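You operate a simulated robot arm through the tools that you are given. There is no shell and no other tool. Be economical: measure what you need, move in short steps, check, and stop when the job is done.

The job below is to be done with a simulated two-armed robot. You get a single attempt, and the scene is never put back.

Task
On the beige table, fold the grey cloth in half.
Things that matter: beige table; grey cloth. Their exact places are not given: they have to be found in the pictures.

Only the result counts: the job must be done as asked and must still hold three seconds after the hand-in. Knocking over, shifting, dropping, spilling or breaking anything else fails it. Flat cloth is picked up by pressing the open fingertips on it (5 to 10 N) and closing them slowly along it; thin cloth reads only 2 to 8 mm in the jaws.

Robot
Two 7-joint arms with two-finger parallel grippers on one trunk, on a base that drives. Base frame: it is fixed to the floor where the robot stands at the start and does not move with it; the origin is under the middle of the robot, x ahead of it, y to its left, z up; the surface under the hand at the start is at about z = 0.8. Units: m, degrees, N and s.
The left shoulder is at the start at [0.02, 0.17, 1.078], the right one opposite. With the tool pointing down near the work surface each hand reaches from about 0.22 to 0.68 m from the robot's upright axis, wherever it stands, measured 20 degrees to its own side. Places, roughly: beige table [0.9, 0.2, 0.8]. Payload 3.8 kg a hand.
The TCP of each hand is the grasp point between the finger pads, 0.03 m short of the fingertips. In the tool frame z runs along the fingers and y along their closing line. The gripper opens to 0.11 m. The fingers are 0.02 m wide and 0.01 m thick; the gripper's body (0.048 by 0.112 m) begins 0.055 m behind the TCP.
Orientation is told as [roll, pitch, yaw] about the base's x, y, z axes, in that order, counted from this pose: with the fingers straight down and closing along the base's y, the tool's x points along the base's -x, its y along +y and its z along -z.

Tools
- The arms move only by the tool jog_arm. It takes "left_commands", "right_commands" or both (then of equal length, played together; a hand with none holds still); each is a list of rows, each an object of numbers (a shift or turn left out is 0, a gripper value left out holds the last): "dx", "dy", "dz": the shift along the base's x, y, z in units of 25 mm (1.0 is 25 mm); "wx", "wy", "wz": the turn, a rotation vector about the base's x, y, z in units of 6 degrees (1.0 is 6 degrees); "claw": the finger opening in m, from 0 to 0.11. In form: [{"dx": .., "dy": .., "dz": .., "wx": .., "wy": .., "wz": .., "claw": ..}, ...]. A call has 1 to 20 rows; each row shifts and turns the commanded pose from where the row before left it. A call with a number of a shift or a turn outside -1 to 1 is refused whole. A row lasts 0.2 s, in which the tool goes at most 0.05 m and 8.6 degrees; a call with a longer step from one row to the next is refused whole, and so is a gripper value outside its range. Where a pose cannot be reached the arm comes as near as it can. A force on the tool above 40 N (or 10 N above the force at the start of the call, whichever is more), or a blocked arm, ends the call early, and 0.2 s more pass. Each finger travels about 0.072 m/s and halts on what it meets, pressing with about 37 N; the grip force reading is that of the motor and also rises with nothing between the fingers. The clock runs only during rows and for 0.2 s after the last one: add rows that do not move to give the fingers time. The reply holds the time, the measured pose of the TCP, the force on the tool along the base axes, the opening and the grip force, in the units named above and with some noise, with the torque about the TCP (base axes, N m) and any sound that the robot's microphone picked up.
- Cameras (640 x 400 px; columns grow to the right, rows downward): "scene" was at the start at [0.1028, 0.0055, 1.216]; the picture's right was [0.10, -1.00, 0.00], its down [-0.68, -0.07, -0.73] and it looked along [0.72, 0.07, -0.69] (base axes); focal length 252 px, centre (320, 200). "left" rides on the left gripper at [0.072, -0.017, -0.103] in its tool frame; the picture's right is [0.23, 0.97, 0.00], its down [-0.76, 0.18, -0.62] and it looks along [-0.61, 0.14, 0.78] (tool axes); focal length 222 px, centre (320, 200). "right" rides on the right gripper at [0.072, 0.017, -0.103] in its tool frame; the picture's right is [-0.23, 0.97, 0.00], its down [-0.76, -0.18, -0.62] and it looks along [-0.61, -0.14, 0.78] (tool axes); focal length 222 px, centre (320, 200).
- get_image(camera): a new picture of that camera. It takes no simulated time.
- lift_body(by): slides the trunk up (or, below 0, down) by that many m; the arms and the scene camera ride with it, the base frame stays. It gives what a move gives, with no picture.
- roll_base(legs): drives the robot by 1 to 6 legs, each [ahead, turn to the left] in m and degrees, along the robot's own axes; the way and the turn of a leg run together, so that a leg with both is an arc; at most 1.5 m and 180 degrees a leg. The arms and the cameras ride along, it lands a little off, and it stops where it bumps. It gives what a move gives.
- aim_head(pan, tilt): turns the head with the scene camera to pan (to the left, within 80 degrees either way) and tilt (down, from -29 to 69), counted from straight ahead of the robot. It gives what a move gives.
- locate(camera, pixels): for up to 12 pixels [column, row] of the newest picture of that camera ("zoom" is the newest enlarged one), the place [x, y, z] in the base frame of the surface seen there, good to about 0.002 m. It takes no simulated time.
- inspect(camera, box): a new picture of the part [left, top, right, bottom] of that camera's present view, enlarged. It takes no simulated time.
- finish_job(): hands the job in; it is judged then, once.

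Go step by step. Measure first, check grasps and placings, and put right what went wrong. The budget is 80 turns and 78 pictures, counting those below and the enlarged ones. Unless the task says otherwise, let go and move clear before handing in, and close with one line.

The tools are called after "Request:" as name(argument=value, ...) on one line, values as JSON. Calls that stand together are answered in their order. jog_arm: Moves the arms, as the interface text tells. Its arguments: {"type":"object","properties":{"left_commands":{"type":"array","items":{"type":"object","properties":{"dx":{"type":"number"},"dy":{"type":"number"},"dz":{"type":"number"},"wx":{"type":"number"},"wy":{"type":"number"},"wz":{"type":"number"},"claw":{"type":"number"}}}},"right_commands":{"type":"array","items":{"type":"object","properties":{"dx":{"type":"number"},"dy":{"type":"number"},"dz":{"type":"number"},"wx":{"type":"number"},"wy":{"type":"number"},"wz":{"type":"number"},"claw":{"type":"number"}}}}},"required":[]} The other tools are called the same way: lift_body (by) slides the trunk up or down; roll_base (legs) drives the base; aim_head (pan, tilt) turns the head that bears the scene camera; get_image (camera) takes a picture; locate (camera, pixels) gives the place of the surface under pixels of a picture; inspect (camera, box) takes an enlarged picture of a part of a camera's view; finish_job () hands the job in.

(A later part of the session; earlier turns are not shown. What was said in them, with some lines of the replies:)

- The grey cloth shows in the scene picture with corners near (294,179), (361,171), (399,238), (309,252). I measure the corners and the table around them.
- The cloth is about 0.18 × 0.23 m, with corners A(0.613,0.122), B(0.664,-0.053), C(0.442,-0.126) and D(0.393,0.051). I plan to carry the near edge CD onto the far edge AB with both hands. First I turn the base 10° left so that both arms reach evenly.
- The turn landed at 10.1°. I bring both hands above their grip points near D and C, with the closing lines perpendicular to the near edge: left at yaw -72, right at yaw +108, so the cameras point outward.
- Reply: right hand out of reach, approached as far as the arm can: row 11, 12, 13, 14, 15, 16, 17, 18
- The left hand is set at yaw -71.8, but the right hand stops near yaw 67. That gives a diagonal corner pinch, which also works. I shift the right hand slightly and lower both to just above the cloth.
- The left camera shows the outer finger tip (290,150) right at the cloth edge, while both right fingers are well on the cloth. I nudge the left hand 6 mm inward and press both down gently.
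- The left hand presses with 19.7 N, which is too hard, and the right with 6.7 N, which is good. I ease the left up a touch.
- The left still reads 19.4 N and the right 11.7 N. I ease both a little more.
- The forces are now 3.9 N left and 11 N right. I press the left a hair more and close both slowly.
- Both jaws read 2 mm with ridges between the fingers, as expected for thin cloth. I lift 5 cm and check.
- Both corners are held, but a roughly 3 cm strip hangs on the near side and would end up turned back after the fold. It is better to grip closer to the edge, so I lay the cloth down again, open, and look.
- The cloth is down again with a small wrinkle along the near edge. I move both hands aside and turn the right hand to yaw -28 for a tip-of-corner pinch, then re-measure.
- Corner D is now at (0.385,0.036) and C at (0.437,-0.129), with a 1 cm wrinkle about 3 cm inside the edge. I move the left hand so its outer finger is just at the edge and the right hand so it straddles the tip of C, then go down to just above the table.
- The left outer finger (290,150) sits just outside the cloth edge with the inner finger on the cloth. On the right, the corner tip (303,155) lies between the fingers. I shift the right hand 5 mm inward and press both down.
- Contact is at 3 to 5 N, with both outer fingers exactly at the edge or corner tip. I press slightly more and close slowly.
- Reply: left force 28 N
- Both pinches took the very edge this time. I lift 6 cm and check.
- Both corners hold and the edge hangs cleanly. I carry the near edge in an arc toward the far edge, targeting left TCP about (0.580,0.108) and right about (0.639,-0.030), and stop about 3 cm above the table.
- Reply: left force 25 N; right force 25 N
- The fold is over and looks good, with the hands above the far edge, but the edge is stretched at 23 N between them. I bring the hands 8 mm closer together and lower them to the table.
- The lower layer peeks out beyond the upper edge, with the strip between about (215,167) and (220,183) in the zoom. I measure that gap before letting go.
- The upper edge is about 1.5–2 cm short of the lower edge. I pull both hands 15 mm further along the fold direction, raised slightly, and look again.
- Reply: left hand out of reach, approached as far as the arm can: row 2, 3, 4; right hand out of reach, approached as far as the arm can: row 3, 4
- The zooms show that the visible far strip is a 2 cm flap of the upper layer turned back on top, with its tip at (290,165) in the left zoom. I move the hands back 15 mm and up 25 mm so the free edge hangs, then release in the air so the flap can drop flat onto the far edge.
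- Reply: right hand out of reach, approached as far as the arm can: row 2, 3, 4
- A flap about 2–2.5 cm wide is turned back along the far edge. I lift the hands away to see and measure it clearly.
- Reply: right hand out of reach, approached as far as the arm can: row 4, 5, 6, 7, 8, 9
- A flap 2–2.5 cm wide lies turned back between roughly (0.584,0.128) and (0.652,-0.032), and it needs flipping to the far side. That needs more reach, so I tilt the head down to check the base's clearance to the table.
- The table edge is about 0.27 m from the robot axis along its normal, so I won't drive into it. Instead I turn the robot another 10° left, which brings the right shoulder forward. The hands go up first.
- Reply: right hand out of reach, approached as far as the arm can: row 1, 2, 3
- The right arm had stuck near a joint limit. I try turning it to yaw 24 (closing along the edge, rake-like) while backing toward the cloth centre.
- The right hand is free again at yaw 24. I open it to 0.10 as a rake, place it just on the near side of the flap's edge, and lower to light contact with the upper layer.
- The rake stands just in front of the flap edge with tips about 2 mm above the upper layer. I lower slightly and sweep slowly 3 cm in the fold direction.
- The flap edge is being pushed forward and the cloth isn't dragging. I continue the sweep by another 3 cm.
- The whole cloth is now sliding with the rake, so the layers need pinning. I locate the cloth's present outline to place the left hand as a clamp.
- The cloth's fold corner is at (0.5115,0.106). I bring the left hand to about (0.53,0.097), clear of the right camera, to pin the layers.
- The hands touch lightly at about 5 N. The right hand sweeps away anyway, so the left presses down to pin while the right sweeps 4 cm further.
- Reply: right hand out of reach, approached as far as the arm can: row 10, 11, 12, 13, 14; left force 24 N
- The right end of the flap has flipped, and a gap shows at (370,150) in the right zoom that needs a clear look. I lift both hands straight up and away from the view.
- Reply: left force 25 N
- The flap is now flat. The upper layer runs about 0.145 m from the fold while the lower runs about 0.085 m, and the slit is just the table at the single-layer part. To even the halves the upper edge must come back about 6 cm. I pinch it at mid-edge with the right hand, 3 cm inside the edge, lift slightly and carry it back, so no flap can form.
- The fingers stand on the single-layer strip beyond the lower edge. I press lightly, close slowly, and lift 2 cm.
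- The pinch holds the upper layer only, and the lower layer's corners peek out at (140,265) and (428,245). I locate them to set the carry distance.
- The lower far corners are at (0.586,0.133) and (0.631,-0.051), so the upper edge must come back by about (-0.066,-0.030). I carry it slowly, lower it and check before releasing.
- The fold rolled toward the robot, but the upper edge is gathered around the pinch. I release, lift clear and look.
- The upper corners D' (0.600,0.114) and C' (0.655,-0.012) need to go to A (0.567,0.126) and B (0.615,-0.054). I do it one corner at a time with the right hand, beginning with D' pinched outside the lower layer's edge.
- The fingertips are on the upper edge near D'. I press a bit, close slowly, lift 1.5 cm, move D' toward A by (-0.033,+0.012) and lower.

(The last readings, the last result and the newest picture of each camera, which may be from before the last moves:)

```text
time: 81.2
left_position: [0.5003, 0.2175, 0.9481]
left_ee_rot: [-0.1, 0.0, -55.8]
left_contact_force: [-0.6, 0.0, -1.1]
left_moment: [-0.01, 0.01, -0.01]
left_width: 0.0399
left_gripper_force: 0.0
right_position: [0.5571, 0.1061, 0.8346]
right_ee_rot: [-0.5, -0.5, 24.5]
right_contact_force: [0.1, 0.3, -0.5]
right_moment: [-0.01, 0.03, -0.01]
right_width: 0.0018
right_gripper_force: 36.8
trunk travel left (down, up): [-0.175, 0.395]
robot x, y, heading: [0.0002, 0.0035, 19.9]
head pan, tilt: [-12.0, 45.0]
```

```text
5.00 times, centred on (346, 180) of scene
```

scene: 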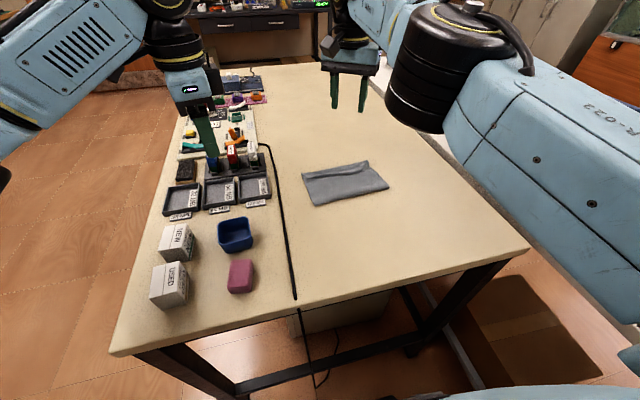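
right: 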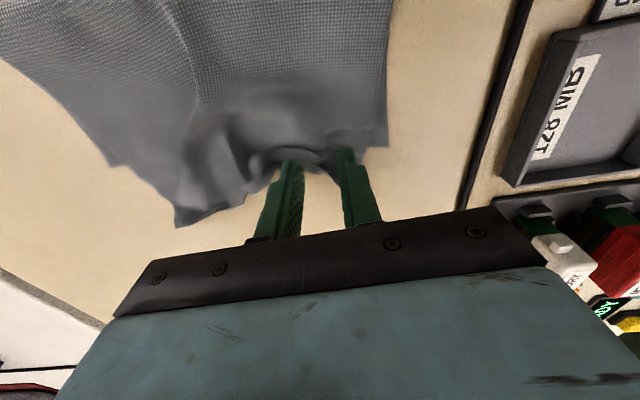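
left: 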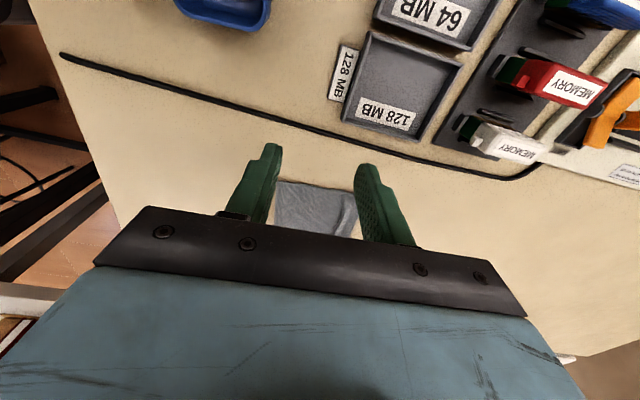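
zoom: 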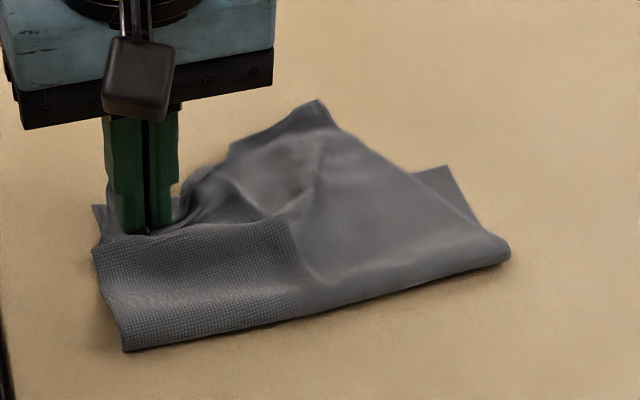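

D' now sits near A, around (97,207) in the zoom. I release it, lift, and locate C' and the corners.

Request:
jog_arm(right_commands=[{"claw": 0.015}, {"claw": 0.03}, {}, {"dz": 0.4}, {"dz": 0.8}, {"dz": 0.8}, {"dz": 0.8}, {"dy": -0.9, "dz": 0.3}, {"dy": -0.9}, {"dy": -0.9}, {"dy": -0.9}, {"dy": -0.9}, {"dy": -0.9}, {"dy": -0.9}])

Request:
inspect(camera="scene", box=[282, 140, 410, 220])

Request:
locate(camera="zoom", pixels=[[97, 208], [446, 169], [318, 104], [127, 348], [507, 254], [320, 130], [300, 125]])

```text
time: 84.2
left_position: [0.5, 0.2166, 0.9478]
left_ee_rot: [-0.1, 0.0, -55.8]
left_contact_force: [0.0, -0.3, -0.1]
left_moment: [0.01, 0.01, -0.03]
left_width: 0.0402
left_gripper_force: 0.0
right_position: [0.5566, -0.0509, 0.9138]
right_ee_rot: [-0.4, -0.4, 24.5]
right_contact_force: [0.8, 1.0, -0.2]
right_moment: [0.02, -0.02, -0.03]
right_width: 0.0299
right_gripper_force: 0.0
trunk travel left (down, up): [-0.175, 0.395]
robot x, y, heading: [0.0013, 0.0013, 20.0]
head pan, tilt: [-12.0, 45.0]
```

```text
5.00 times, centred on (346, 180) of scene
```

zoom: 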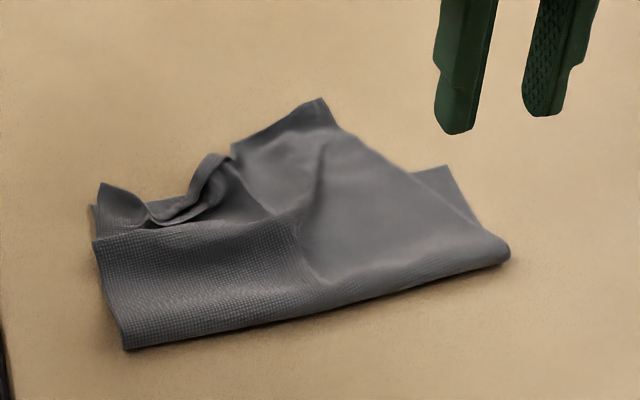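

```text
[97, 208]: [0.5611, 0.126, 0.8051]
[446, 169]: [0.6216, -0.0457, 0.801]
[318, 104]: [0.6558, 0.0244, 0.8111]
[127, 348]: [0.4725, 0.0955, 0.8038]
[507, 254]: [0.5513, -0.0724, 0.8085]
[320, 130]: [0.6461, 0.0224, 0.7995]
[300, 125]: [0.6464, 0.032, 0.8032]
```

D' is at about A. Now C' (0.656,0.024) goes to B (0.622,-0.046). I pinch it 2.5 cm inside the corner with the right hand.

Request:
jog_arm(right_commands=[{"dx": 0.755, "dy": 0.79, "claw": 0.024}, {"dx": 0.755, "dy": 0.79}, {"dx": 0.755, "dy": 0.79}, {"dx": 0.755, "dy": 0.79}, {"dz": -0.9}, {"dz": -0.9}, {"dz": -0.8}, {"dz": -0.5}, {"dz": -0.2}, {"dz": -0.04}, {"claw": 0.02}, {"claw": 0.016}, {"claw": 0.012}, {"claw": 0.008}, {"claw": 0.004}, {"claw": 0.0}, {}, {"dz": 0.3}, {"dz": 0.3}, {}])

Request:
inspect(camera="scene", box=[282, 140, 410, 220])

```text
time: 88.4
left_position: [0.5006, 0.2159, 0.9501]
left_ee_rot: [-0.1, 0.0, -55.8]
left_contact_force: [0.3, 0.9, -0.2]
left_moment: [0.05, 0.01, 0.01]
left_width: 0.04
left_gripper_force: 0.0
right_position: [0.6325, 0.0273, 0.8419]
right_ee_rot: [-0.5, -0.2, 24.5]
right_contact_force: [0.3, -0.1, -0.3]
right_moment: [-0.02, 0.0, 0.0]
right_width: 0.0016
right_gripper_force: 37.2
trunk travel left (down, up): [-0.175, 0.395]
robot x, y, heading: [0.002, -0.0, 19.6]
head pan, tilt: [-12.0, 45.0]
```

```text
5.00 times, centred on (346, 180) of scene
```

zoom: 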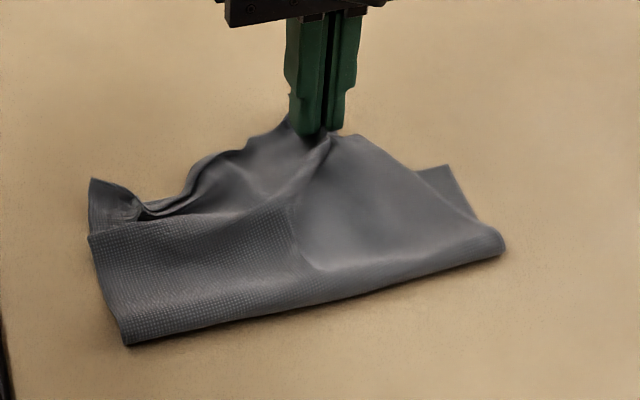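

The pinch holds. I carry C' to B by (-0.033,-0.066), pulling the edge taut, lower it, and open.

Request:
jog_arm(right_commands=[{"dz": 0.2, "dx": -0.165, "dy": -0.33}, {"dx": -0.165, "dy": -0.33}, {"dx": -0.165, "dy": -0.33}, {"dx": -0.165, "dy": -0.33}, {"dx": -0.165, "dy": -0.33}, {"dx": -0.165, "dy": -0.33}, {"dx": -0.165, "dy": -0.33}, {"dx": -0.165, "dy": -0.33}, {"dz": -0.3}, {"dz": -0.15}, {}])

Request:
inspect(camera="scene", box=[282, 140, 410, 220])

```text
time: 90.8
left_position: [0.5005, 0.2161, 0.9484]
left_ee_rot: [0.0, 0.0, -55.7]
left_contact_force: [0.0, 0.2, 0.6]
left_moment: [-0.02, 0.03, -0.01]
left_width: 0.0401
left_gripper_force: 0.1
right_position: [0.5994, -0.0387, 0.836]
right_ee_rot: [-0.4, -0.4, 24.4]
right_contact_force: [0.2, -0.6, -0.2]
right_moment: [0.01, 0.03, 0.0]
right_width: 0.0018
right_gripper_force: 37.5
trunk travel left (down, up): [-0.175, 0.395]
robot x, y, heading: [-0.0011, -0.0001, 20.2]
head pan, tilt: [-12.0, 45.0]
```

```text
5.00 times, centred on (346, 180) of scene
```

zoom: 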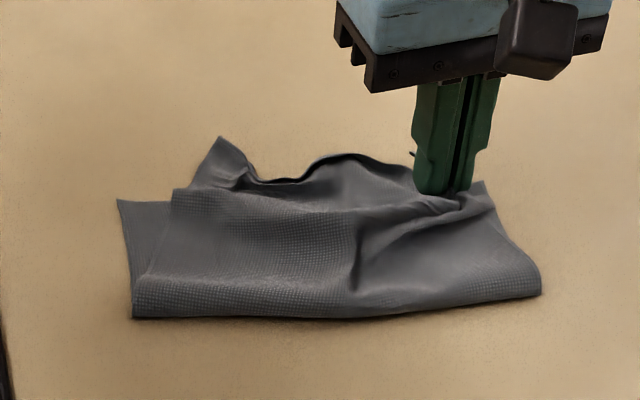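

C' is now on B, but D' was dragged to about (219,140). I need one hand holding while the other pulls, so I release and turn the base back about 14° so both hands can reach.

Request:
jog_arm(right_commands=[{"claw": 0.015}, {"claw": 0.03}, {}, {"dz": 0.4}, {"dz": 0.8}, {"dz": 0.8}, {"dz": 0.8}, {"dz": 0.8}])

Request:
roll_base(legs=[[0, -14]])

Request:
jog_arm(left_commands=[{"dy": 0.9}, {"dy": 0.9}, {"dy": 0.9}, {"dy": 0.9}])

Request:
aim_head(pan=2, tilt=45)

Request:
inspect(camera="scene", box=[270, 120, 430, 220])

```text
time: 92.6
left_position: [0.5008, 0.2164, 0.9495]
left_ee_rot: [0.0, 0.0, -55.8]
left_contact_force: [0.3, 0.2, -0.2]
left_moment: [-0.01, -0.01, -0.03]
left_width: 0.04
left_gripper_force: 0.0
right_position: [0.5985, -0.0376, 0.928]
right_ee_rot: [-0.5, -0.4, 24.3]
right_contact_force: [0.0, 0.7, -0.2]
right_moment: [-0.02, -0.04, 0.01]
right_width: 0.0297
right_gripper_force: 0.1
trunk travel left (down, up): [-0.175, 0.395]
robot x, y, heading: [0.0039, 0.0017, 20.3]
head pan, tilt: [-12.0, 45.0]
```

```text
time: 93.8
left_position: [0.5382, 0.0888, 0.9482]
left_ee_rot: [0.0, 0.0, -69.7]
left_contact_force: [1.1, -0.2, 0.4]
left_moment: [0.02, -0.03, -0.03]
left_width: 0.0399
left_gripper_force: 0.0
right_position: [0.5717, -0.1828, 0.9263]
right_ee_rot: [-0.3, -0.4, 10.3]
right_contact_force: [-1.4, 0.5, 0.1]
right_moment: [0.0, 0.0, -0.02]
right_width: 0.03
right_gripper_force: 0.0
trunk travel left (down, up): [-0.175, 0.395]
robot x, y, heading: [0.0035, -0.0, 6.0]
head pan, tilt: [-12.0, 45.0]
```

```text
time: 94.8
left_position: [0.5366, 0.1803, 0.9489]
left_ee_rot: [0.0, -0.1, -69.9]
left_contact_force: [0.0, -0.6, 0.3]
left_moment: [-0.04, -0.01, -0.01]
left_width: 0.0401
left_gripper_force: 0.0
right_position: [0.5716, -0.1824, 0.9272]
right_ee_rot: [-0.5, -0.4, 10.5]
right_contact_force: [-0.6, -0.2, -1.0]
right_moment: [-0.05, 0.0, -0.05]
right_width: 0.0299
right_gripper_force: 0.1
trunk travel left (down, up): [-0.175, 0.395]
robot x, y, heading: [-0.0002, 0.0019, 5.9]
head pan, tilt: [-12.0, 45.0]
```

```text
time: 95.6
left_position: [0.5394, 0.1793, 0.9494]
left_ee_rot: [0.0, 0.0, -69.8]
left_contact_force: [-1.1, 0.6, -0.1]
left_moment: [-0.02, -0.04, -0.04]
left_width: 0.0402
left_gripper_force: 0.0
right_position: [0.5718, -0.1831, 0.9268]
right_ee_rot: [-0.5, -0.5, 10.4]
right_contact_force: [-0.1, -0.5, 0.4]
right_moment: [0.02, 0.0, -0.01]
right_width: 0.03
right_gripper_force: 0.0
trunk travel left (down, up): [-0.175, 0.395]
robot x, y, heading: [-0.0041, 0.0009, 6.0]
head pan, tilt: [2.0, 45.0]
```

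```text
4.00 times, centred on (350, 170) of scene
```

zoom: 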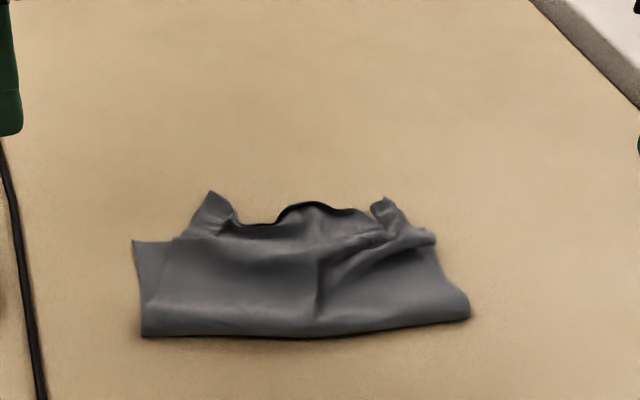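

Request:
locate(camera="zoom", pixels=[[211, 194], [383, 200], [135, 243], [435, 238], [145, 334], [466, 314], [210, 215], [225, 220], [390, 220], [310, 205], [405, 232], [195, 228]])

```text
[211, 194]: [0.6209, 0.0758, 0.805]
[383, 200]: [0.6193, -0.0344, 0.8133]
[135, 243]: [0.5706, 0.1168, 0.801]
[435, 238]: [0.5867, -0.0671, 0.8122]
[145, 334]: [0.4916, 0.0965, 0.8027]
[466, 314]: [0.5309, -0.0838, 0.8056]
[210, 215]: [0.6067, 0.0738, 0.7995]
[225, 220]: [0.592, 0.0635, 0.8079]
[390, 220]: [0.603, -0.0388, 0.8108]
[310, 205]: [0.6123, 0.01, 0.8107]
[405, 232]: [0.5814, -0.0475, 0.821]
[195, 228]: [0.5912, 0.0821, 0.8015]
```

D' is at (0.621,0.076), C' at (0.619,-0.034) and A at (0.571,0.117). I hover both hands over the two corners, left at yaw about -45 for reach, to hold both and spread the edge.

Request:
jog_arm(left_commands=[{"dx": 0.404, "dy": -0.682, "dz": -0.33, "wz": 0.695, "claw": 0.026}, {"dx": 0.404, "dy": -0.682, "dz": -0.33, "wz": 0.695}, {"dx": 0.404, "dy": -0.682, "dz": -0.33, "wz": 0.695}, {"dx": 0.404, "dy": -0.682, "dz": -0.33, "wz": 0.695}, {"dx": 0.404, "dy": -0.682, "dz": -0.33, "wz": 0.695}, {"dx": 0.404, "dy": -0.682, "dz": -0.33, "wz": 0.695}, {}], right_commands=[{"dx": 0.22, "dy": 0.953, "dz": -0.18, "claw": 0.026}, {"dx": 0.22, "dy": 0.953, "dz": -0.18}, {"dx": 0.22, "dy": 0.953, "dz": -0.18}, {"dx": 0.22, "dy": 0.953, "dz": -0.18}, {"dx": 0.22, "dy": 0.953, "dz": -0.18}, {"dx": 0.22, "dy": 0.953, "dz": -0.18}, {}])

```text
time: 97.2
left_position: [0.5955, 0.0781, 0.8996]
left_ee_rot: [0.0, 0.0, -44.7]
left_contact_force: [-1.3, -0.1, -0.5]
left_moment: [0.02, -0.01, -0.03]
left_width: 0.026
left_gripper_force: 0.1
left hand out of reach, approached as far as the arm can: row 6
right_position: [0.6044, -0.0405, 0.8991]
right_ee_rot: [-0.6, -0.4, 10.5]
right_contact_force: [1.0, -0.5, 0.6]
right_moment: [0.0, 0.01, 0.01]
right_width: 0.026
right_gripper_force: 0.1
trunk travel left (down, up): [-0.175, 0.395]
robot x, y, heading: [-0.0026, 0.0002, 5.8]
head pan, tilt: [2.0, 45.0]
```

The left hand just reaches (0.5955,0.078). I lower both onto the corners, with the right hand 6 mm further out to stay off the lower layer.

Request:
jog_arm(left_commands=[{"dz": -0.7}, {"dz": -0.8}, {"dz": -0.7}, {"dz": -0.4}, {"dz": -0.1}, {}], right_commands=[{"dz": -0.7, "dx": 0.24}, {"dz": -0.8}, {"dz": -0.7}, {"dz": -0.4}, {"dz": -0.1}, {}])

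```text
time: 98.6
left_position: [0.5931, 0.0814, 0.8312]
left_ee_rot: [0.0, 0.0, -44.8]
left_contact_force: [-1.1, 0.8, 1.4]
left_moment: [-0.03, 0.02, -0.01]
left_width: 0.026
left_gripper_force: 0.0
left hand out of reach, approached as far as the arm can: row 4
right_position: [0.61, -0.0404, 0.8314]
right_ee_rot: [-0.5, -0.4, 10.5]
right_contact_force: [0.8, 0.1, 1.1]
right_moment: [0.02, 0.01, 0.02]
right_width: 0.0255
right_gripper_force: 0.0
trunk travel left (down, up): [-0.175, 0.395]
robot x, y, heading: [-0.0001, -0.0008, 6.0]
head pan, tilt: [2.0, 45.0]
```

Both tips are just in contact at about 1 N. I press a little, close slowly, lift 1.5 cm and check.

Request:
jog_arm(left_commands=[{"dz": -0.07}, {"claw": 0.022}, {"claw": 0.018}, {"claw": 0.014}, {"claw": 0.01}, {"claw": 0.006}, {"claw": 0.003}, {"claw": 0.0}, {}, {"dz": 0.3}, {"dz": 0.3}, {}], right_commands=[{"dz": -0.07}, {"claw": 0.022}, {"claw": 0.018}, {"claw": 0.014}, {"claw": 0.01}, {"claw": 0.006}, {"claw": 0.003}, {"claw": 0.0}, {}, {"dz": 0.3}, {"dz": 0.3}, {}])

Request:
inspect(camera="scene", box=[278, 130, 422, 220])

```text
time: 101.2
left_position: [0.5934, 0.0792, 0.843]
left_ee_rot: [0.0, 0.1, -44.8]
left_contact_force: [-1.4, -2.4, 0.0]
left_moment: [-0.06, -0.05, -0.04]
left_width: 0.0021
left_gripper_force: 36.6
right_position: [0.6103, -0.0391, 0.8448]
right_ee_rot: [-0.5, -0.3, 10.4]
right_contact_force: [0.1, 1.9, 0.9]
right_moment: [0.03, 0.05, -0.05]
right_width: 0.0021
right_gripper_force: 36.8
trunk travel left (down, up): [-0.175, 0.395]
robot x, y, heading: [-0.003, 0.0012, 6.0]
head pan, tilt: [2.0, 45.0]
```

```text
4.44 times, centred on (350, 175) of scene
```

zoom: 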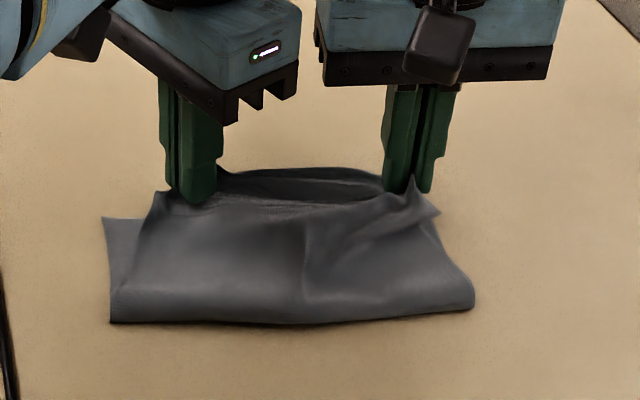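

Both corners are held. I spread and lay them: left toward A, right toward B, then lower.

Request:
jog_arm(left_commands=[{"dx": -0.19, "dy": 0.0725, "dz": 0.1}, {"dx": -0.19, "dy": 0.0725}, {"dx": -0.19, "dy": 0.0725}, {"dx": -0.19, "dy": 0.0725}, {"dx": -0.19, "dy": 0.0725}, {"dx": -0.19, "dy": 0.0725}, {"dx": -0.19, "dy": 0.0725}, {"dx": -0.19, "dy": 0.0725}, {}], right_commands=[{"dx": -0.11, "dy": -0.06, "dz": 0.1}, {"dx": -0.11, "dy": -0.06}, {"dx": -0.11, "dy": -0.06}, {"dx": -0.11, "dy": -0.06}, {"dx": -0.11, "dy": -0.06}, {"dx": -0.11, "dy": -0.06}, {"dx": -0.11, "dy": -0.06}, {"dx": -0.11, "dy": -0.06}, {}])

Request:
inspect(camera="scene", box=[278, 130, 422, 220])

Request:
locate(camera="zoom", pixels=[[104, 220], [437, 213], [113, 320], [472, 305], [300, 172]])

```text
time: 103.2
left_position: [0.5926, 0.0779, 0.844]
left_ee_rot: [-0.2, -0.1, -45.1]
left_contact_force: [-3.1, -19.3, 0.7]
left_moment: [-0.57, 0.12, -0.14]
left_width: 0.002
left_gripper_force: 36.4
left hand out of reach, approached as far as the arm can: row 1, 2, 3, 4, 5, 6, 7, 8
right_position: [0.589, -0.0515, 0.8475]
right_ee_rot: [-0.3, -0.3, 10.5]
right_contact_force: [4.1, 19.5, -0.1]
right_moment: [0.57, -0.12, -0.24]
right_width: 0.0024
right_gripper_force: 36.6
trunk travel left (down, up): [-0.175, 0.395]
robot x, y, heading: [-0.0021, 0.0034, 6.0]
head pan, tilt: [2.0, 45.0]
```

```text
4.44 times, centred on (350, 175) of scene
```

zoom: 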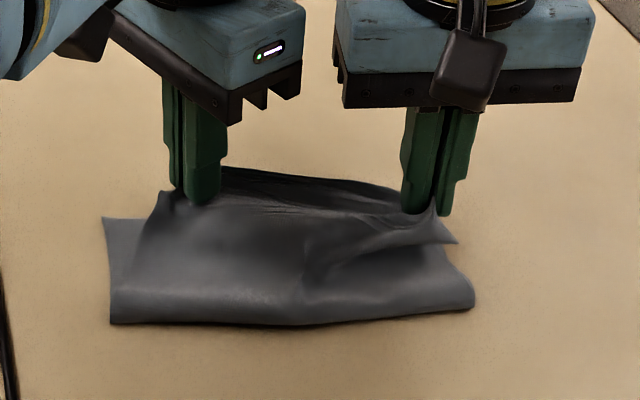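

```text
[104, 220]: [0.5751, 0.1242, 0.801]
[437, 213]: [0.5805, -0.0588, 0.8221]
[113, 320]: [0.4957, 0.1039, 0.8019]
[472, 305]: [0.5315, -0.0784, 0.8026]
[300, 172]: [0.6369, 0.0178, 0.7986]
```

The right hand moved, but the left is stuck at a joint limit, and the edge is taut at 19 N. I move the left out of the limit with a yaw turn while backing off in x.

Request:
jog_arm(left_commands=[{"wz": -0.8, "dx": -0.2}, {"wz": -0.8, "dx": -0.3}, {"wz": -0.8, "dx": -0.4}, {"dx": -0.3, "dy": 0.1}, {}], right_commands=[{}, {}, {}, {}, {}])

```text
time: 104.4
left_position: [0.5914, 0.0739, 0.8423]
left_ee_rot: [0.0, 0.0, -59.1]
left_contact_force: [-1.1, -9.6, 1.5]
left_moment: [-0.26, 0.04, -0.04]
left_width: 0.0021
left_gripper_force: 37.2
left hand out of reach, approached as far as the arm can: row 1, 2, 3, 4
right_position: [0.5886, -0.0517, 0.8477]
right_ee_rot: [-0.5, -0.3, 10.4]
right_contact_force: [2.5, 8.9, -0.7]
right_moment: [0.32, -0.04, -0.12]
right_width: 0.0022
right_gripper_force: 37.4
trunk travel left (down, up): [-0.175, 0.395]
robot x, y, heading: [-0.0003, -0.0018, 5.8]
head pan, tilt: [2.0, 45.0]
```

The yaw turn worked but the shift didn't. I keep turning to the yaw where the left arm moved freely before (about -71) and then back off.

Request:
jog_arm(left_commands=[{"wz": -1}, {"wz": -1}, {"dx": -0.3, "dz": 0.2}, {"dx": -0.3}, {"dx": -0.3}, {}], right_commands=[{}, {}, {}, {}, {}, {}])

```text
time: 105.8
left_position: [0.5902, 0.0686, 0.8462]
left_ee_rot: [0.0, 0.0, -71.2]
left_contact_force: [0.2, -1.1, 0.5]
left_moment: [-0.04, 0.0, 0.02]
left_width: 0.0018
left_gripper_force: 36.8
left hand out of reach, approached as far as the arm can: row 3, 4, 5
right_position: [0.5877, -0.0503, 0.8475]
right_ee_rot: [-0.5, -0.3, 10.4]
right_contact_force: [0.4, 0.3, -0.8]
right_moment: [0.01, -0.02, 0.0]
right_width: 0.0021
right_gripper_force: 37.0
trunk travel left (down, up): [-0.175, 0.395]
robot x, y, heading: [0.0026, -0.0009, 5.8]
head pan, tilt: [2.0, 45.0]
```

The left arm still won't back off, but both hands ride the base. I drive back 3.2 cm with a 2° left turn, putting the left hand at about A, and then restore the right hand by jogging.

Request:
roll_base(legs=[[-0.032, 2]])

```text
time: 106.6
left_position: [0.5555, 0.0838, 0.8471]
left_ee_rot: [0.0, 0.0, -69.2]
left_contact_force: [-0.1, -0.1, 0.1]
left_moment: [-0.05, -0.03, 0.05]
left_width: 0.0021
left_gripper_force: 37.4
right_position: [0.5576, -0.0335, 0.8477]
right_ee_rot: [-0.4, -0.3, 12.3]
right_contact_force: [-0.1, 1.1, 0.2]
right_moment: [0.0, 0.0, 0.0]
right_width: 0.0024
right_gripper_force: 36.9
trunk travel left (down, up): [-0.175, 0.395]
robot x, y, heading: [-0.0328, 0.0003, 7.6]
head pan, tilt: [2.0, 45.0]
```

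The left is at (0.5555,0.084). I nudge left by +y 1.7 cm and right by +x 3 cm so the edge parallels AB, then lower and look.

Request:
jog_arm(left_commands=[{"dy": 0.17}, {"dy": 0.17}, {"dy": 0.17}, {"dy": 0.17}, {}, {"dz": -0.2}, {"dz": -0.2}, {}], right_commands=[{"dx": 0.3, "dy": 0.04}, {"dx": 0.3, "dy": 0.04}, {"dx": 0.3, "dy": 0.04}, {"dx": 0.3, "dy": 0.04}, {}, {"dz": -0.2}, {"dz": -0.2}, {}])

Request:
inspect(camera="scene", box=[278, 120, 422, 210])

```text
time: 108.4
left_position: [0.559, 0.0996, 0.8358]
left_ee_rot: [0.0, 0.0, -69.2]
left_contact_force: [2.0, -13.3, 0.3]
left_moment: [-0.43, -0.03, 0.03]
left_width: 0.0017
left_gripper_force: 36.9
left hand out of reach, approached as far as the arm can: row 4
right_position: [0.5876, -0.0293, 0.8386]
right_ee_rot: [-0.3, -0.3, 12.5]
right_contact_force: [-1.4, 13.8, -0.2]
right_moment: [0.39, 0.06, -0.19]
right_width: 0.0023
right_gripper_force: 36.9
trunk travel left (down, up): [-0.175, 0.395]
robot x, y, heading: [-0.0306, -0.0008, 7.6]
head pan, tilt: [2.0, 45.0]
```

```text
4.44 times, centred on (350, 165) of scene
```

zoom: 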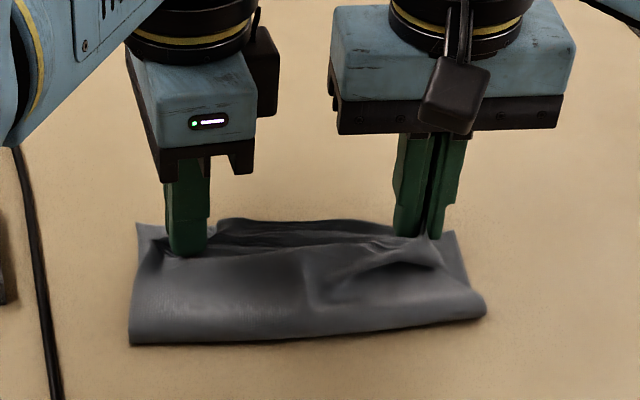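

The upper edge now lies along the lower one. I ease the tension slightly, open both, lift clear and look.

Request:
jog_arm(left_commands=[{"dz": -0.08}, {"claw": 0.015}, {"claw": 0.03}, {}, {"dz": 0.5}, {"dz": 0.8}, {"dz": 0.8}, {"dz": 0.8}, {"dz": 0.8}], right_commands=[{"dz": -0.15}, {"claw": 0.015}, {"claw": 0.03}, {}, {"dz": 0.5}, {"dz": 0.8}, {"dz": 0.8}, {"dz": 0.8}, {"dz": 0.8}])

Request:
inspect(camera="scene", box=[278, 120, 422, 210])

Request:
locate(camera="zoom", pixels=[[138, 226], [454, 234], [132, 342], [484, 312], [230, 222], [330, 225], [400, 235], [420, 260], [330, 285], [170, 240], [300, 250], [230, 300]])

```text
time: 110.4
left_position: [0.5594, 0.1014, 0.9274]
left_ee_rot: [-0.1, 0.1, -69.2]
left_contact_force: [-0.9, -0.7, -0.1]
left_moment: [-0.02, -0.03, 0.0]
left_width: 0.03
left_gripper_force: 0.0
right_position: [0.5872, -0.0311, 0.9267]
right_ee_rot: [-0.5, -0.3, 12.4]
right_contact_force: [0.1, 1.0, 0.4]
right_moment: [0.01, -0.01, -0.03]
right_width: 0.0299
right_gripper_force: 0.2
trunk travel left (down, up): [-0.175, 0.395]
robot x, y, heading: [-0.0303, -0.0011, 7.9]
head pan, tilt: [2.0, 45.0]
```

```text
4.44 times, centred on (350, 165) of scene
```

zoom: 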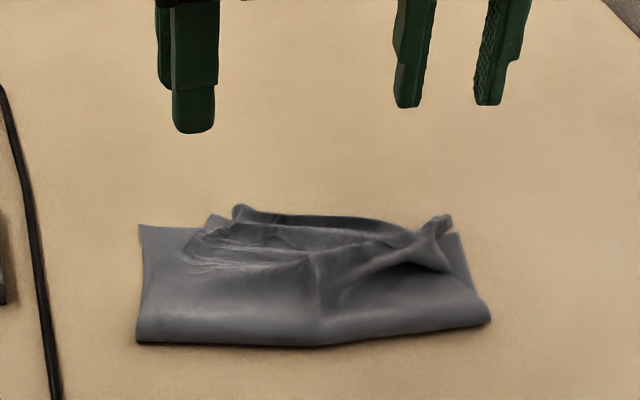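

```text
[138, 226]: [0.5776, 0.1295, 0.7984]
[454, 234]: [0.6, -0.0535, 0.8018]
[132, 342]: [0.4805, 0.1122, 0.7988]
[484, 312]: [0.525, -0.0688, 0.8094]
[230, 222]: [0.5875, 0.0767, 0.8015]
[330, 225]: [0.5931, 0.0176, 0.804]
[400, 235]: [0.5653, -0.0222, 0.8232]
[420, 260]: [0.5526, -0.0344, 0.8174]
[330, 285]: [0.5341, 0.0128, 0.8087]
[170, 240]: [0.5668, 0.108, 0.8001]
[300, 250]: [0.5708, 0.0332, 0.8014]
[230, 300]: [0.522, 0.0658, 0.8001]
```

The lower corners are fine (A≈(0.577,0.128), B≈(0.600,-0.054)), but the upper left corner D' sits about 4 cm inward, with wrinkles. I drive forward 1.8 cm with the hands up, pin C' with the right hand, and use the left to pinch the raised D' and pull it out to A.

Request:
roll_base(legs=[[0.018, 0]])

Request:
jog_arm(left_commands=[{"dy": -0.26, "claw": 0.034}, {"dy": -0.26}, {"dy": -0.26}, {"dy": -0.2}, {"dz": -0.8}, {"dz": -0.9}, {"dz": -0.8}, {"dz": -0.6}, {"dz": -0.4}, {}], right_commands=[{"dx": -0.24, "dy": -0.28, "claw": 0.04}, {"dx": -0.24, "dy": -0.28}, {}, {}, {"dz": -0.8}, {"dz": -0.9}, {"dz": -0.8}, {"dz": -0.7}, {"dz": -0.5}, {}])

```text
time: 111.2
left_position: [0.5781, 0.1025, 0.9261]
left_ee_rot: [-0.3, 0.1, -69.2]
left_contact_force: [-0.5, 0.1, 0.4]
left_moment: [0.0, 0.04, -0.01]
left_width: 0.0299
left_gripper_force: 0.0
right_position: [0.6063, -0.029, 0.924]
right_ee_rot: [-0.4, -0.3, 12.5]
right_contact_force: [0.5, 0.0, -0.4]
right_moment: [0.01, 0.05, -0.03]
right_width: 0.0301
right_gripper_force: 0.1
trunk travel left (down, up): [-0.175, 0.395]
robot x, y, heading: [-0.0177, -0.0033, 7.8]
head pan, tilt: [2.0, 45.0]
```

```text
time: 113.4
left_position: [0.5712, 0.0791, 0.838]
left_ee_rot: [-0.1, 0.1, -69.2]
left_contact_force: [0.1, 0.0, -0.6]
left_moment: [-0.01, 0.03, -0.02]
left_width: 0.0342
left_gripper_force: 0.1
left hand out of reach, approached as far as the arm can: row 4
right_position: [0.5937, -0.0426, 0.834]
right_ee_rot: [-0.5, -0.3, 12.5]
right_contact_force: [0.2, -0.2, -0.7]
right_moment: [0.02, 0.0, -0.04]
right_width: 0.0398
right_gripper_force: 0.1
trunk travel left (down, up): [-0.175, 0.395]
robot x, y, heading: [-0.0114, -0.0024, 8.2]
head pan, tilt: [2.0, 45.0]
```

I check the left pinch position before closing.

Request:
get_image(camera="left")

```text
4 pictures are left
```

left: 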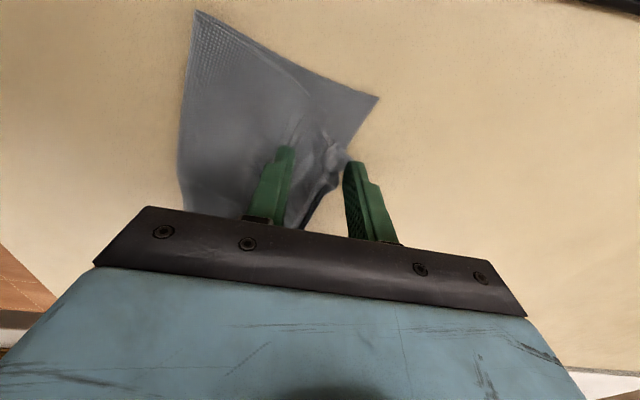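

The raised D' corner at (335,160) lies right between the left fingers. I pin with the right hand, close the left, lift slightly and pull toward A.

Request:
jog_arm(left_commands=[{"dz": -0.14}, {}, {"claw": 0.028}, {"claw": 0.022}, {"claw": 0.016}, {"claw": 0.01}, {"claw": 0.005}, {"claw": 0.0}, {}, {}, {"dz": 0.3}, {"dy": 0.22}, {"dy": 0.22}, {"dy": 0.22}, {"dy": 0.22}, {"dy": 0.22}, {"dy": 0.22}, {"dy": 0.2}, {}], right_commands=[{"dz": -0.1}, {"dz": -0.08}, {}, {}, {}, {}, {}, {}, {}, {}, {}, {}, {}, {}, {}, {}, {}, {}, {}])

Request:
inspect(camera="scene", box=[278, 120, 422, 210])

```text
time: 117.4
left_position: [0.5788, 0.1155, 0.8433]
left_ee_rot: [-0.3, 0.0, -69.1]
left_contact_force: [1.2, -18.6, -2.0]
left_moment: [-0.5, 0.01, -0.07]
left_width: 0.0023
left_gripper_force: 37.0
left hand out of reach, approached as far as the arm can: row 15
right_position: [0.5937, -0.0424, 0.8317]
right_ee_rot: [-0.3, -0.6, 12.5]
right_contact_force: [-1.4, 13.8, 21.3]
right_moment: [1.0, 0.2, -0.09]
right_width: 0.0472
right_gripper_force: 7.0
trunk travel left (down, up): [-0.175, 0.395]
robot x, y, heading: [-0.012, -0.0025, 8.1]
head pan, tilt: [2.0, 45.0]
```

```text
4.44 times, centred on (350, 165) of scene
```

zoom: 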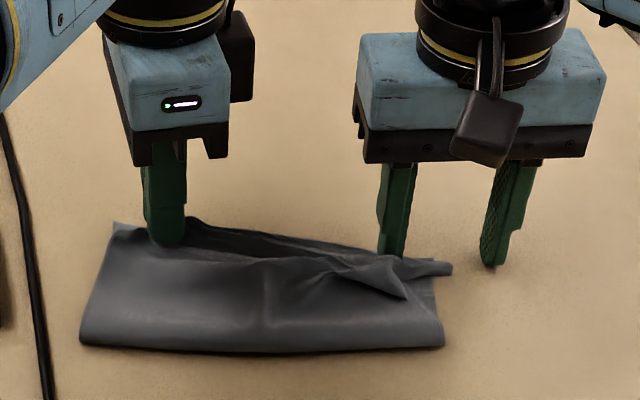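

The upper edge is now taut and lines up with the lower: D' at A, C' by B at (452,268). I ease off, lower the left, release and lift both.

Request:
jog_arm(left_commands=[{"dz": -0.2, "dy": -0.06}, {"dz": -0.15}, {"claw": 0.015}, {"claw": 0.03}, {}, {"dz": 0.5}, {"dz": 0.8}, {"dz": 0.8}, {"dz": 0.8}, {}, {}, {}, {}], right_commands=[{}, {}, {}, {}, {}, {}, {}, {}, {}, {"dz": 0.5}, {"dz": 0.8}, {"dz": 0.8}, {"dz": 0.8}])

Request:
inspect(camera="scene", box=[278, 120, 422, 210])

Request:
locate(camera="zoom", pixels=[[116, 228], [84, 342], [442, 342], [434, 285], [450, 268], [200, 222], [300, 240], [400, 290], [350, 275], [260, 300], [230, 255], [400, 262]])

```text
time: 120.2
left_position: [0.5804, 0.1152, 0.9076]
left_ee_rot: [-0.2, 0.1, -69.2]
left_contact_force: [0.2, -0.6, -0.6]
left_moment: [-0.02, 0.03, -0.02]
left_width: 0.03
left_gripper_force: 0.0
left hand out of reach, approached as far as the arm can: row 7
right_position: [0.593, -0.0416, 0.903]
right_ee_rot: [-0.4, -0.3, 12.5]
right_contact_force: [0.3, 0.8, -0.5]
right_moment: [0.0, 0.02, 0.01]
right_width: 0.04
right_gripper_force: 0.0
trunk travel left (down, up): [-0.175, 0.395]
robot x, y, heading: [-0.0148, -0.0009, 8.1]
head pan, tilt: [2.0, 45.0]
```

```text
4.44 times, centred on (350, 165) of scene
```

zoom: 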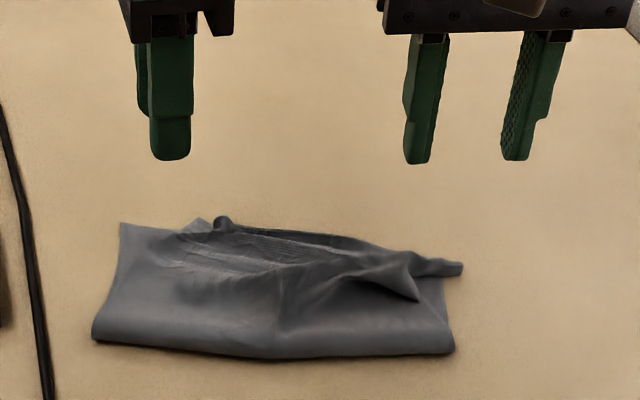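

```text
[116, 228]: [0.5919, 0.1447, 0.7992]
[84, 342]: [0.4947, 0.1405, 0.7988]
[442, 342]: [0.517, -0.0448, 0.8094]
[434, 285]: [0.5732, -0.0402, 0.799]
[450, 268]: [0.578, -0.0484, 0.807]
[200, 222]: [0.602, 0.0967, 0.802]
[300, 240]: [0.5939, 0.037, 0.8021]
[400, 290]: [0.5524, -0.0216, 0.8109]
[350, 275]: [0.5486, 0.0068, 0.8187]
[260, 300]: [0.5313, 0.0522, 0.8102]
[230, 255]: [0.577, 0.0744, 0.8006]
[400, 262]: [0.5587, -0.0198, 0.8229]
```

After release D' is still about 4–5 cm along the edge from A, while C' is on B. I repeat with a higher lift, so the lower layer isn't dragged, and pinch nearer the D' tip. First I drive 1.5 cm forward for reach and approach.

Request:
roll_base(legs=[[0.015, 0]])

Request:
jog_arm(left_commands=[{"dy": -0.17, "claw": 0.024}, {"dy": -0.17}, {"dy": -0.17}, {"dy": -0.17}, {"dz": -0.7}, {"dz": -0.8}, {"dz": -0.7}, {"dz": -0.4}, {"dz": -0.2}, {}], right_commands=[{"dx": -0.35, "dy": 0.05, "claw": 0.04}, {"dx": -0.35, "dy": 0.05}, {"dx": -0.35, "dy": 0.05}, {"dx": -0.35, "dy": 0.05}, {"dz": -0.7}, {"dz": -0.8}, {"dz": -0.7}, {"dz": -0.4}, {"dz": -0.2}, {}])

```text
time: 121.0
left_position: [0.5951, 0.117, 0.9062]
left_ee_rot: [-0.2, 0.3, -69.1]
left_contact_force: [0.5, 0.0, 0.3]
left_moment: [-0.02, 0.03, -0.01]
left_width: 0.03
left_gripper_force: 0.1
right_position: [0.6087, -0.0403, 0.9015]
right_ee_rot: [-0.4, -0.3, 12.5]
right_contact_force: [1.0, 0.0, -0.5]
right_moment: [0.02, -0.01, 0.0]
right_width: 0.0397
right_gripper_force: 0.1
trunk travel left (down, up): [-0.175, 0.395]
robot x, y, heading: [-0.0009, 0.0032, 8.3]
head pan, tilt: [2.0, 45.0]
```

```text
time: 123.2
left_position: [0.5915, 0.1015, 0.8361]
left_ee_rot: [-0.2, 0.2, -69.2]
left_contact_force: [0.7, -0.1, 0.6]
left_moment: [-0.03, -0.01, 0.02]
left_width: 0.0237
left_gripper_force: 0.1
left hand out of reach, approached as far as the arm can: row 4
right_position: [0.5722, -0.0341, 0.8339]
right_ee_rot: [-0.3, -0.5, 12.4]
right_contact_force: [-0.9, -0.8, 4.2]
right_moment: [0.07, 0.07, 0.02]
right_width: 0.0401
right_gripper_force: 0.1
trunk travel left (down, up): [-0.175, 0.395]
robot x, y, heading: [0.0011, 0.0003, 8.0]
head pan, tilt: [2.0, 45.0]
```

The positions are as planned. The right presses to pin, and the left closes, lifts 2.5 cm, pulls +y about 4.8 cm and lowers.

Request:
jog_arm(left_commands=[{"dz": -0.09}, {"claw": 0.018}, {"claw": 0.012}, {"claw": 0.006}, {"claw": 0.0}, {}, {"dz": 0.5}, {"dz": 0.5}, {"dy": 0.27}, {"dy": 0.27}, {"dy": 0.27}, {"dy": 0.27}, {"dy": 0.27}, {"dy": 0.27}, {"dy": 0.27}, {"dz": -0.4}, {"dz": -0.4}, {"dz": -0.2}, {}], right_commands=[{"dz": -0.1}, {}, {}, {}, {}, {}, {}, {}, {}, {}, {}, {}, {}, {}, {}, {}, {}, {}, {}])

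```text
time: 127.2
left_position: [0.5971, 0.1475, 0.8333]
left_ee_rot: [0.0, 0.0, -69.1]
left_contact_force: [-2.5, -13.0, 1.0]
left_moment: [-0.44, 0.08, 0.06]
left_width: 0.0019
left_gripper_force: 37.2
left hand out of reach, approached as far as the arm can: row 12, 14
right_position: [0.5717, -0.0329, 0.8349]
right_ee_rot: [-0.3, -0.6, 12.6]
right_contact_force: [-0.1, 14.7, 20.3]
right_moment: [1.03, 0.18, -0.12]
right_width: 0.0472
right_gripper_force: 6.6
trunk travel left (down, up): [-0.175, 0.395]
robot x, y, heading: [0.0011, -0.0013, 8.0]
head pan, tilt: [2.0, 45.0]
```

The left is now at (0.597,0.1475), essentially over A, with the edge taut at 13 N. I ease slightly, release the left, then the right, and lift clear.

Request:
jog_arm(left_commands=[{"dy": -0.08, "dz": -0.06}, {}, {"claw": 0.008}, {"claw": 0.016}, {"claw": 0.024}, {}, {"dz": 0.4}, {"dz": 0.8}, {"dz": 0.8}, {"dz": 0.8}, {}, {}, {}, {}], right_commands=[{}, {}, {}, {}, {}, {}, {}, {}, {}, {}, {"dz": 0.4}, {"dz": 0.8}, {"dz": 0.8}, {"dz": 0.8}])

Request:
inspect(camera="scene", box=[278, 120, 422, 210])

Request:
locate(camera="zoom", pixels=[[116, 228], [90, 340], [442, 340], [440, 285], [455, 268], [150, 222], [200, 222], [300, 240], [400, 290], [350, 275], [260, 300], [230, 255]])

```text
time: 130.2
left_position: [0.6, 0.1445, 0.9016]
left_ee_rot: [-0.4, 0.2, -69.0]
left_contact_force: [0.1, 0.2, 0.0]
left_moment: [-0.02, -0.02, 0.0]
left_width: 0.0241
left_gripper_force: 0.0
right_position: [0.5715, -0.035, 0.899]
right_ee_rot: [-0.5, -0.3, 12.5]
right_contact_force: [0.9, -0.4, 0.2]
right_moment: [0.02, 0.04, -0.02]
right_width: 0.04
right_gripper_force: 0.1
trunk travel left (down, up): [-0.175, 0.395]
robot x, y, heading: [0.001, -0.0021, 8.0]
head pan, tilt: [2.0, 45.0]
```

```text
4.44 times, centred on (350, 165) of scene
```

zoom: 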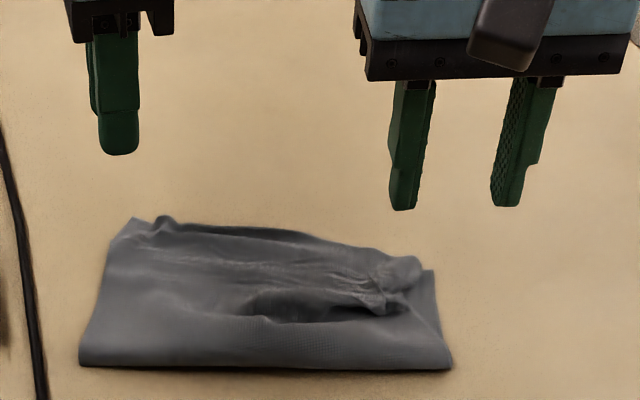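

```text
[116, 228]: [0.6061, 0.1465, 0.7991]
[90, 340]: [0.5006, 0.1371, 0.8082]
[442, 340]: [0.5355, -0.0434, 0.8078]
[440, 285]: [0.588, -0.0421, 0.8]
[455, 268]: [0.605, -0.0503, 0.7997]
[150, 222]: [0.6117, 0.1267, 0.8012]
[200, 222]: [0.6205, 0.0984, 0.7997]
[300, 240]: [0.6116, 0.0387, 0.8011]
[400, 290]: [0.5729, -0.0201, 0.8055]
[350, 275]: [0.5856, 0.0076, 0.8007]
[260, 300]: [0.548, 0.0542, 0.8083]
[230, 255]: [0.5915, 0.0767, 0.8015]
```

Now it is a neat rectangle, with D' within about 1.5 cm of A and C' within about 1 cm of B; only a low bulge remains near (330,310). I pat it flat with the right hand's open fingers twice, then retreat.

Request:
jog_arm(left_commands=[{"dz": 0.5}, {"dz": 0.8}, {"dz": 0.8}, {"dy": 0.5}, {"dy": 0.5}, {}, {}, {}, {}, {}, {}, {}, {}, {}, {}, {}, {}, {}, {}, {}], right_commands=[{"dx": -0.2, "dy": 0.5, "claw": 0.09}, {"dx": -0.2, "dy": 0.5}, {"dy": 0.5}, {"dz": -0.7}, {"dz": -0.7}, {"dz": -0.6}, {"dz": -0.4}, {"dz": -0.2}, {}, {"dz": 0.6}, {"dz": 0.4}, {"dx": -0.5}, {"dx": -0.5}, {"dz": -0.5}, {"dz": -0.4}, {"dz": -0.1}, {}, {"dz": 0.5}, {"dz": 0.8}, {"dz": 0.8}])

Request:
jog_arm(right_commands=[{"dz": 0.8, "dy": -0.6}, {"dy": -0.9}, {"dy": -0.9}, {"dy": -0.9}, {"dy": -0.9}, {}])

Request:
get_image(camera="scene")

```text
time: 134.4
left_position: [0.5983, 0.1702, 0.9546]
left_ee_rot: [-0.2, 0.1, -69.1]
left_contact_force: [-0.3, -0.1, 0.8]
left_moment: [-0.02, -0.03, -0.04]
left_width: 0.024
left_gripper_force: 0.1
right_position: [0.5367, 0.0032, 0.8877]
right_ee_rot: [-0.3, -0.4, 12.5]
right_contact_force: [-1.5, -0.1, -0.3]
right_moment: [0.0, 0.01, -0.02]
right_width: 0.0898
right_gripper_force: 0.2
trunk travel left (down, up): [-0.175, 0.395]
robot x, y, heading: [0.0026, 0.0016, 8.2]
head pan, tilt: [2.0, 45.0]
```

```text
time: 135.8
left_position: [0.5998, 0.1706, 0.9554]
left_ee_rot: [-0.2, 0.1, -69.2]
left_contact_force: [0.1, -0.8, -0.3]
left_moment: [0.03, 0.0, 0.01]
left_width: 0.0241
left_gripper_force: 0.1
right_position: [0.5372, -0.1035, 0.9071]
right_ee_rot: [-0.5, -0.5, 12.5]
right_contact_force: [0.1, -0.3, 0.8]
right_moment: [-0.05, -0.01, 0.02]
right_width: 0.0901
right_gripper_force: 0.0
trunk travel left (down, up): [-0.175, 0.395]
robot x, y, heading: [-0.0024, 0.0008, 7.9]
head pan, tilt: [2.0, 45.0]
```

```text
0 pictures are left
```

scene: 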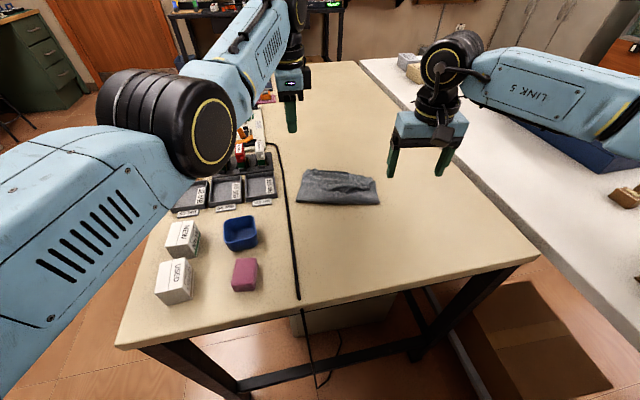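

The last picture shows the cloth as a folded rectangle (297–380, 168–206). I measure its corners once more from that picture.

Request:
locate(camera="scene", pixels=[[308, 171], [374, 180], [298, 201], [378, 203], [338, 175], [338, 203], [345, 188]])

```text
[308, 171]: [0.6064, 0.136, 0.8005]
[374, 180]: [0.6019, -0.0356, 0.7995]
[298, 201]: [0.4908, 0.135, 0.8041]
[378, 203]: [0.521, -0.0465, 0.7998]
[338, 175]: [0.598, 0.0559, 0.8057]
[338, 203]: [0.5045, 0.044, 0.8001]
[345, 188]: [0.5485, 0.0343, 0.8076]
```

The folded cloth measures about 0.18 × 0.08–0.115 m, roughly half its original 0.18 × 0.23 m. The hands are clear and nothing else has moved, so I hand in.

Request:
finish_job()

```text
The job is handed in.
```

I folded the grey cloth in half on the beige table and handed the job in, but the fold is not perfectly even. The upper corners lie about 1 to 1.5 cm from the lower ones, some wrinkles remain, and the folded cloth is about 11.5 cm deep on the left and 8.5 cm on the right. Nothing else on the table appears to have moved.
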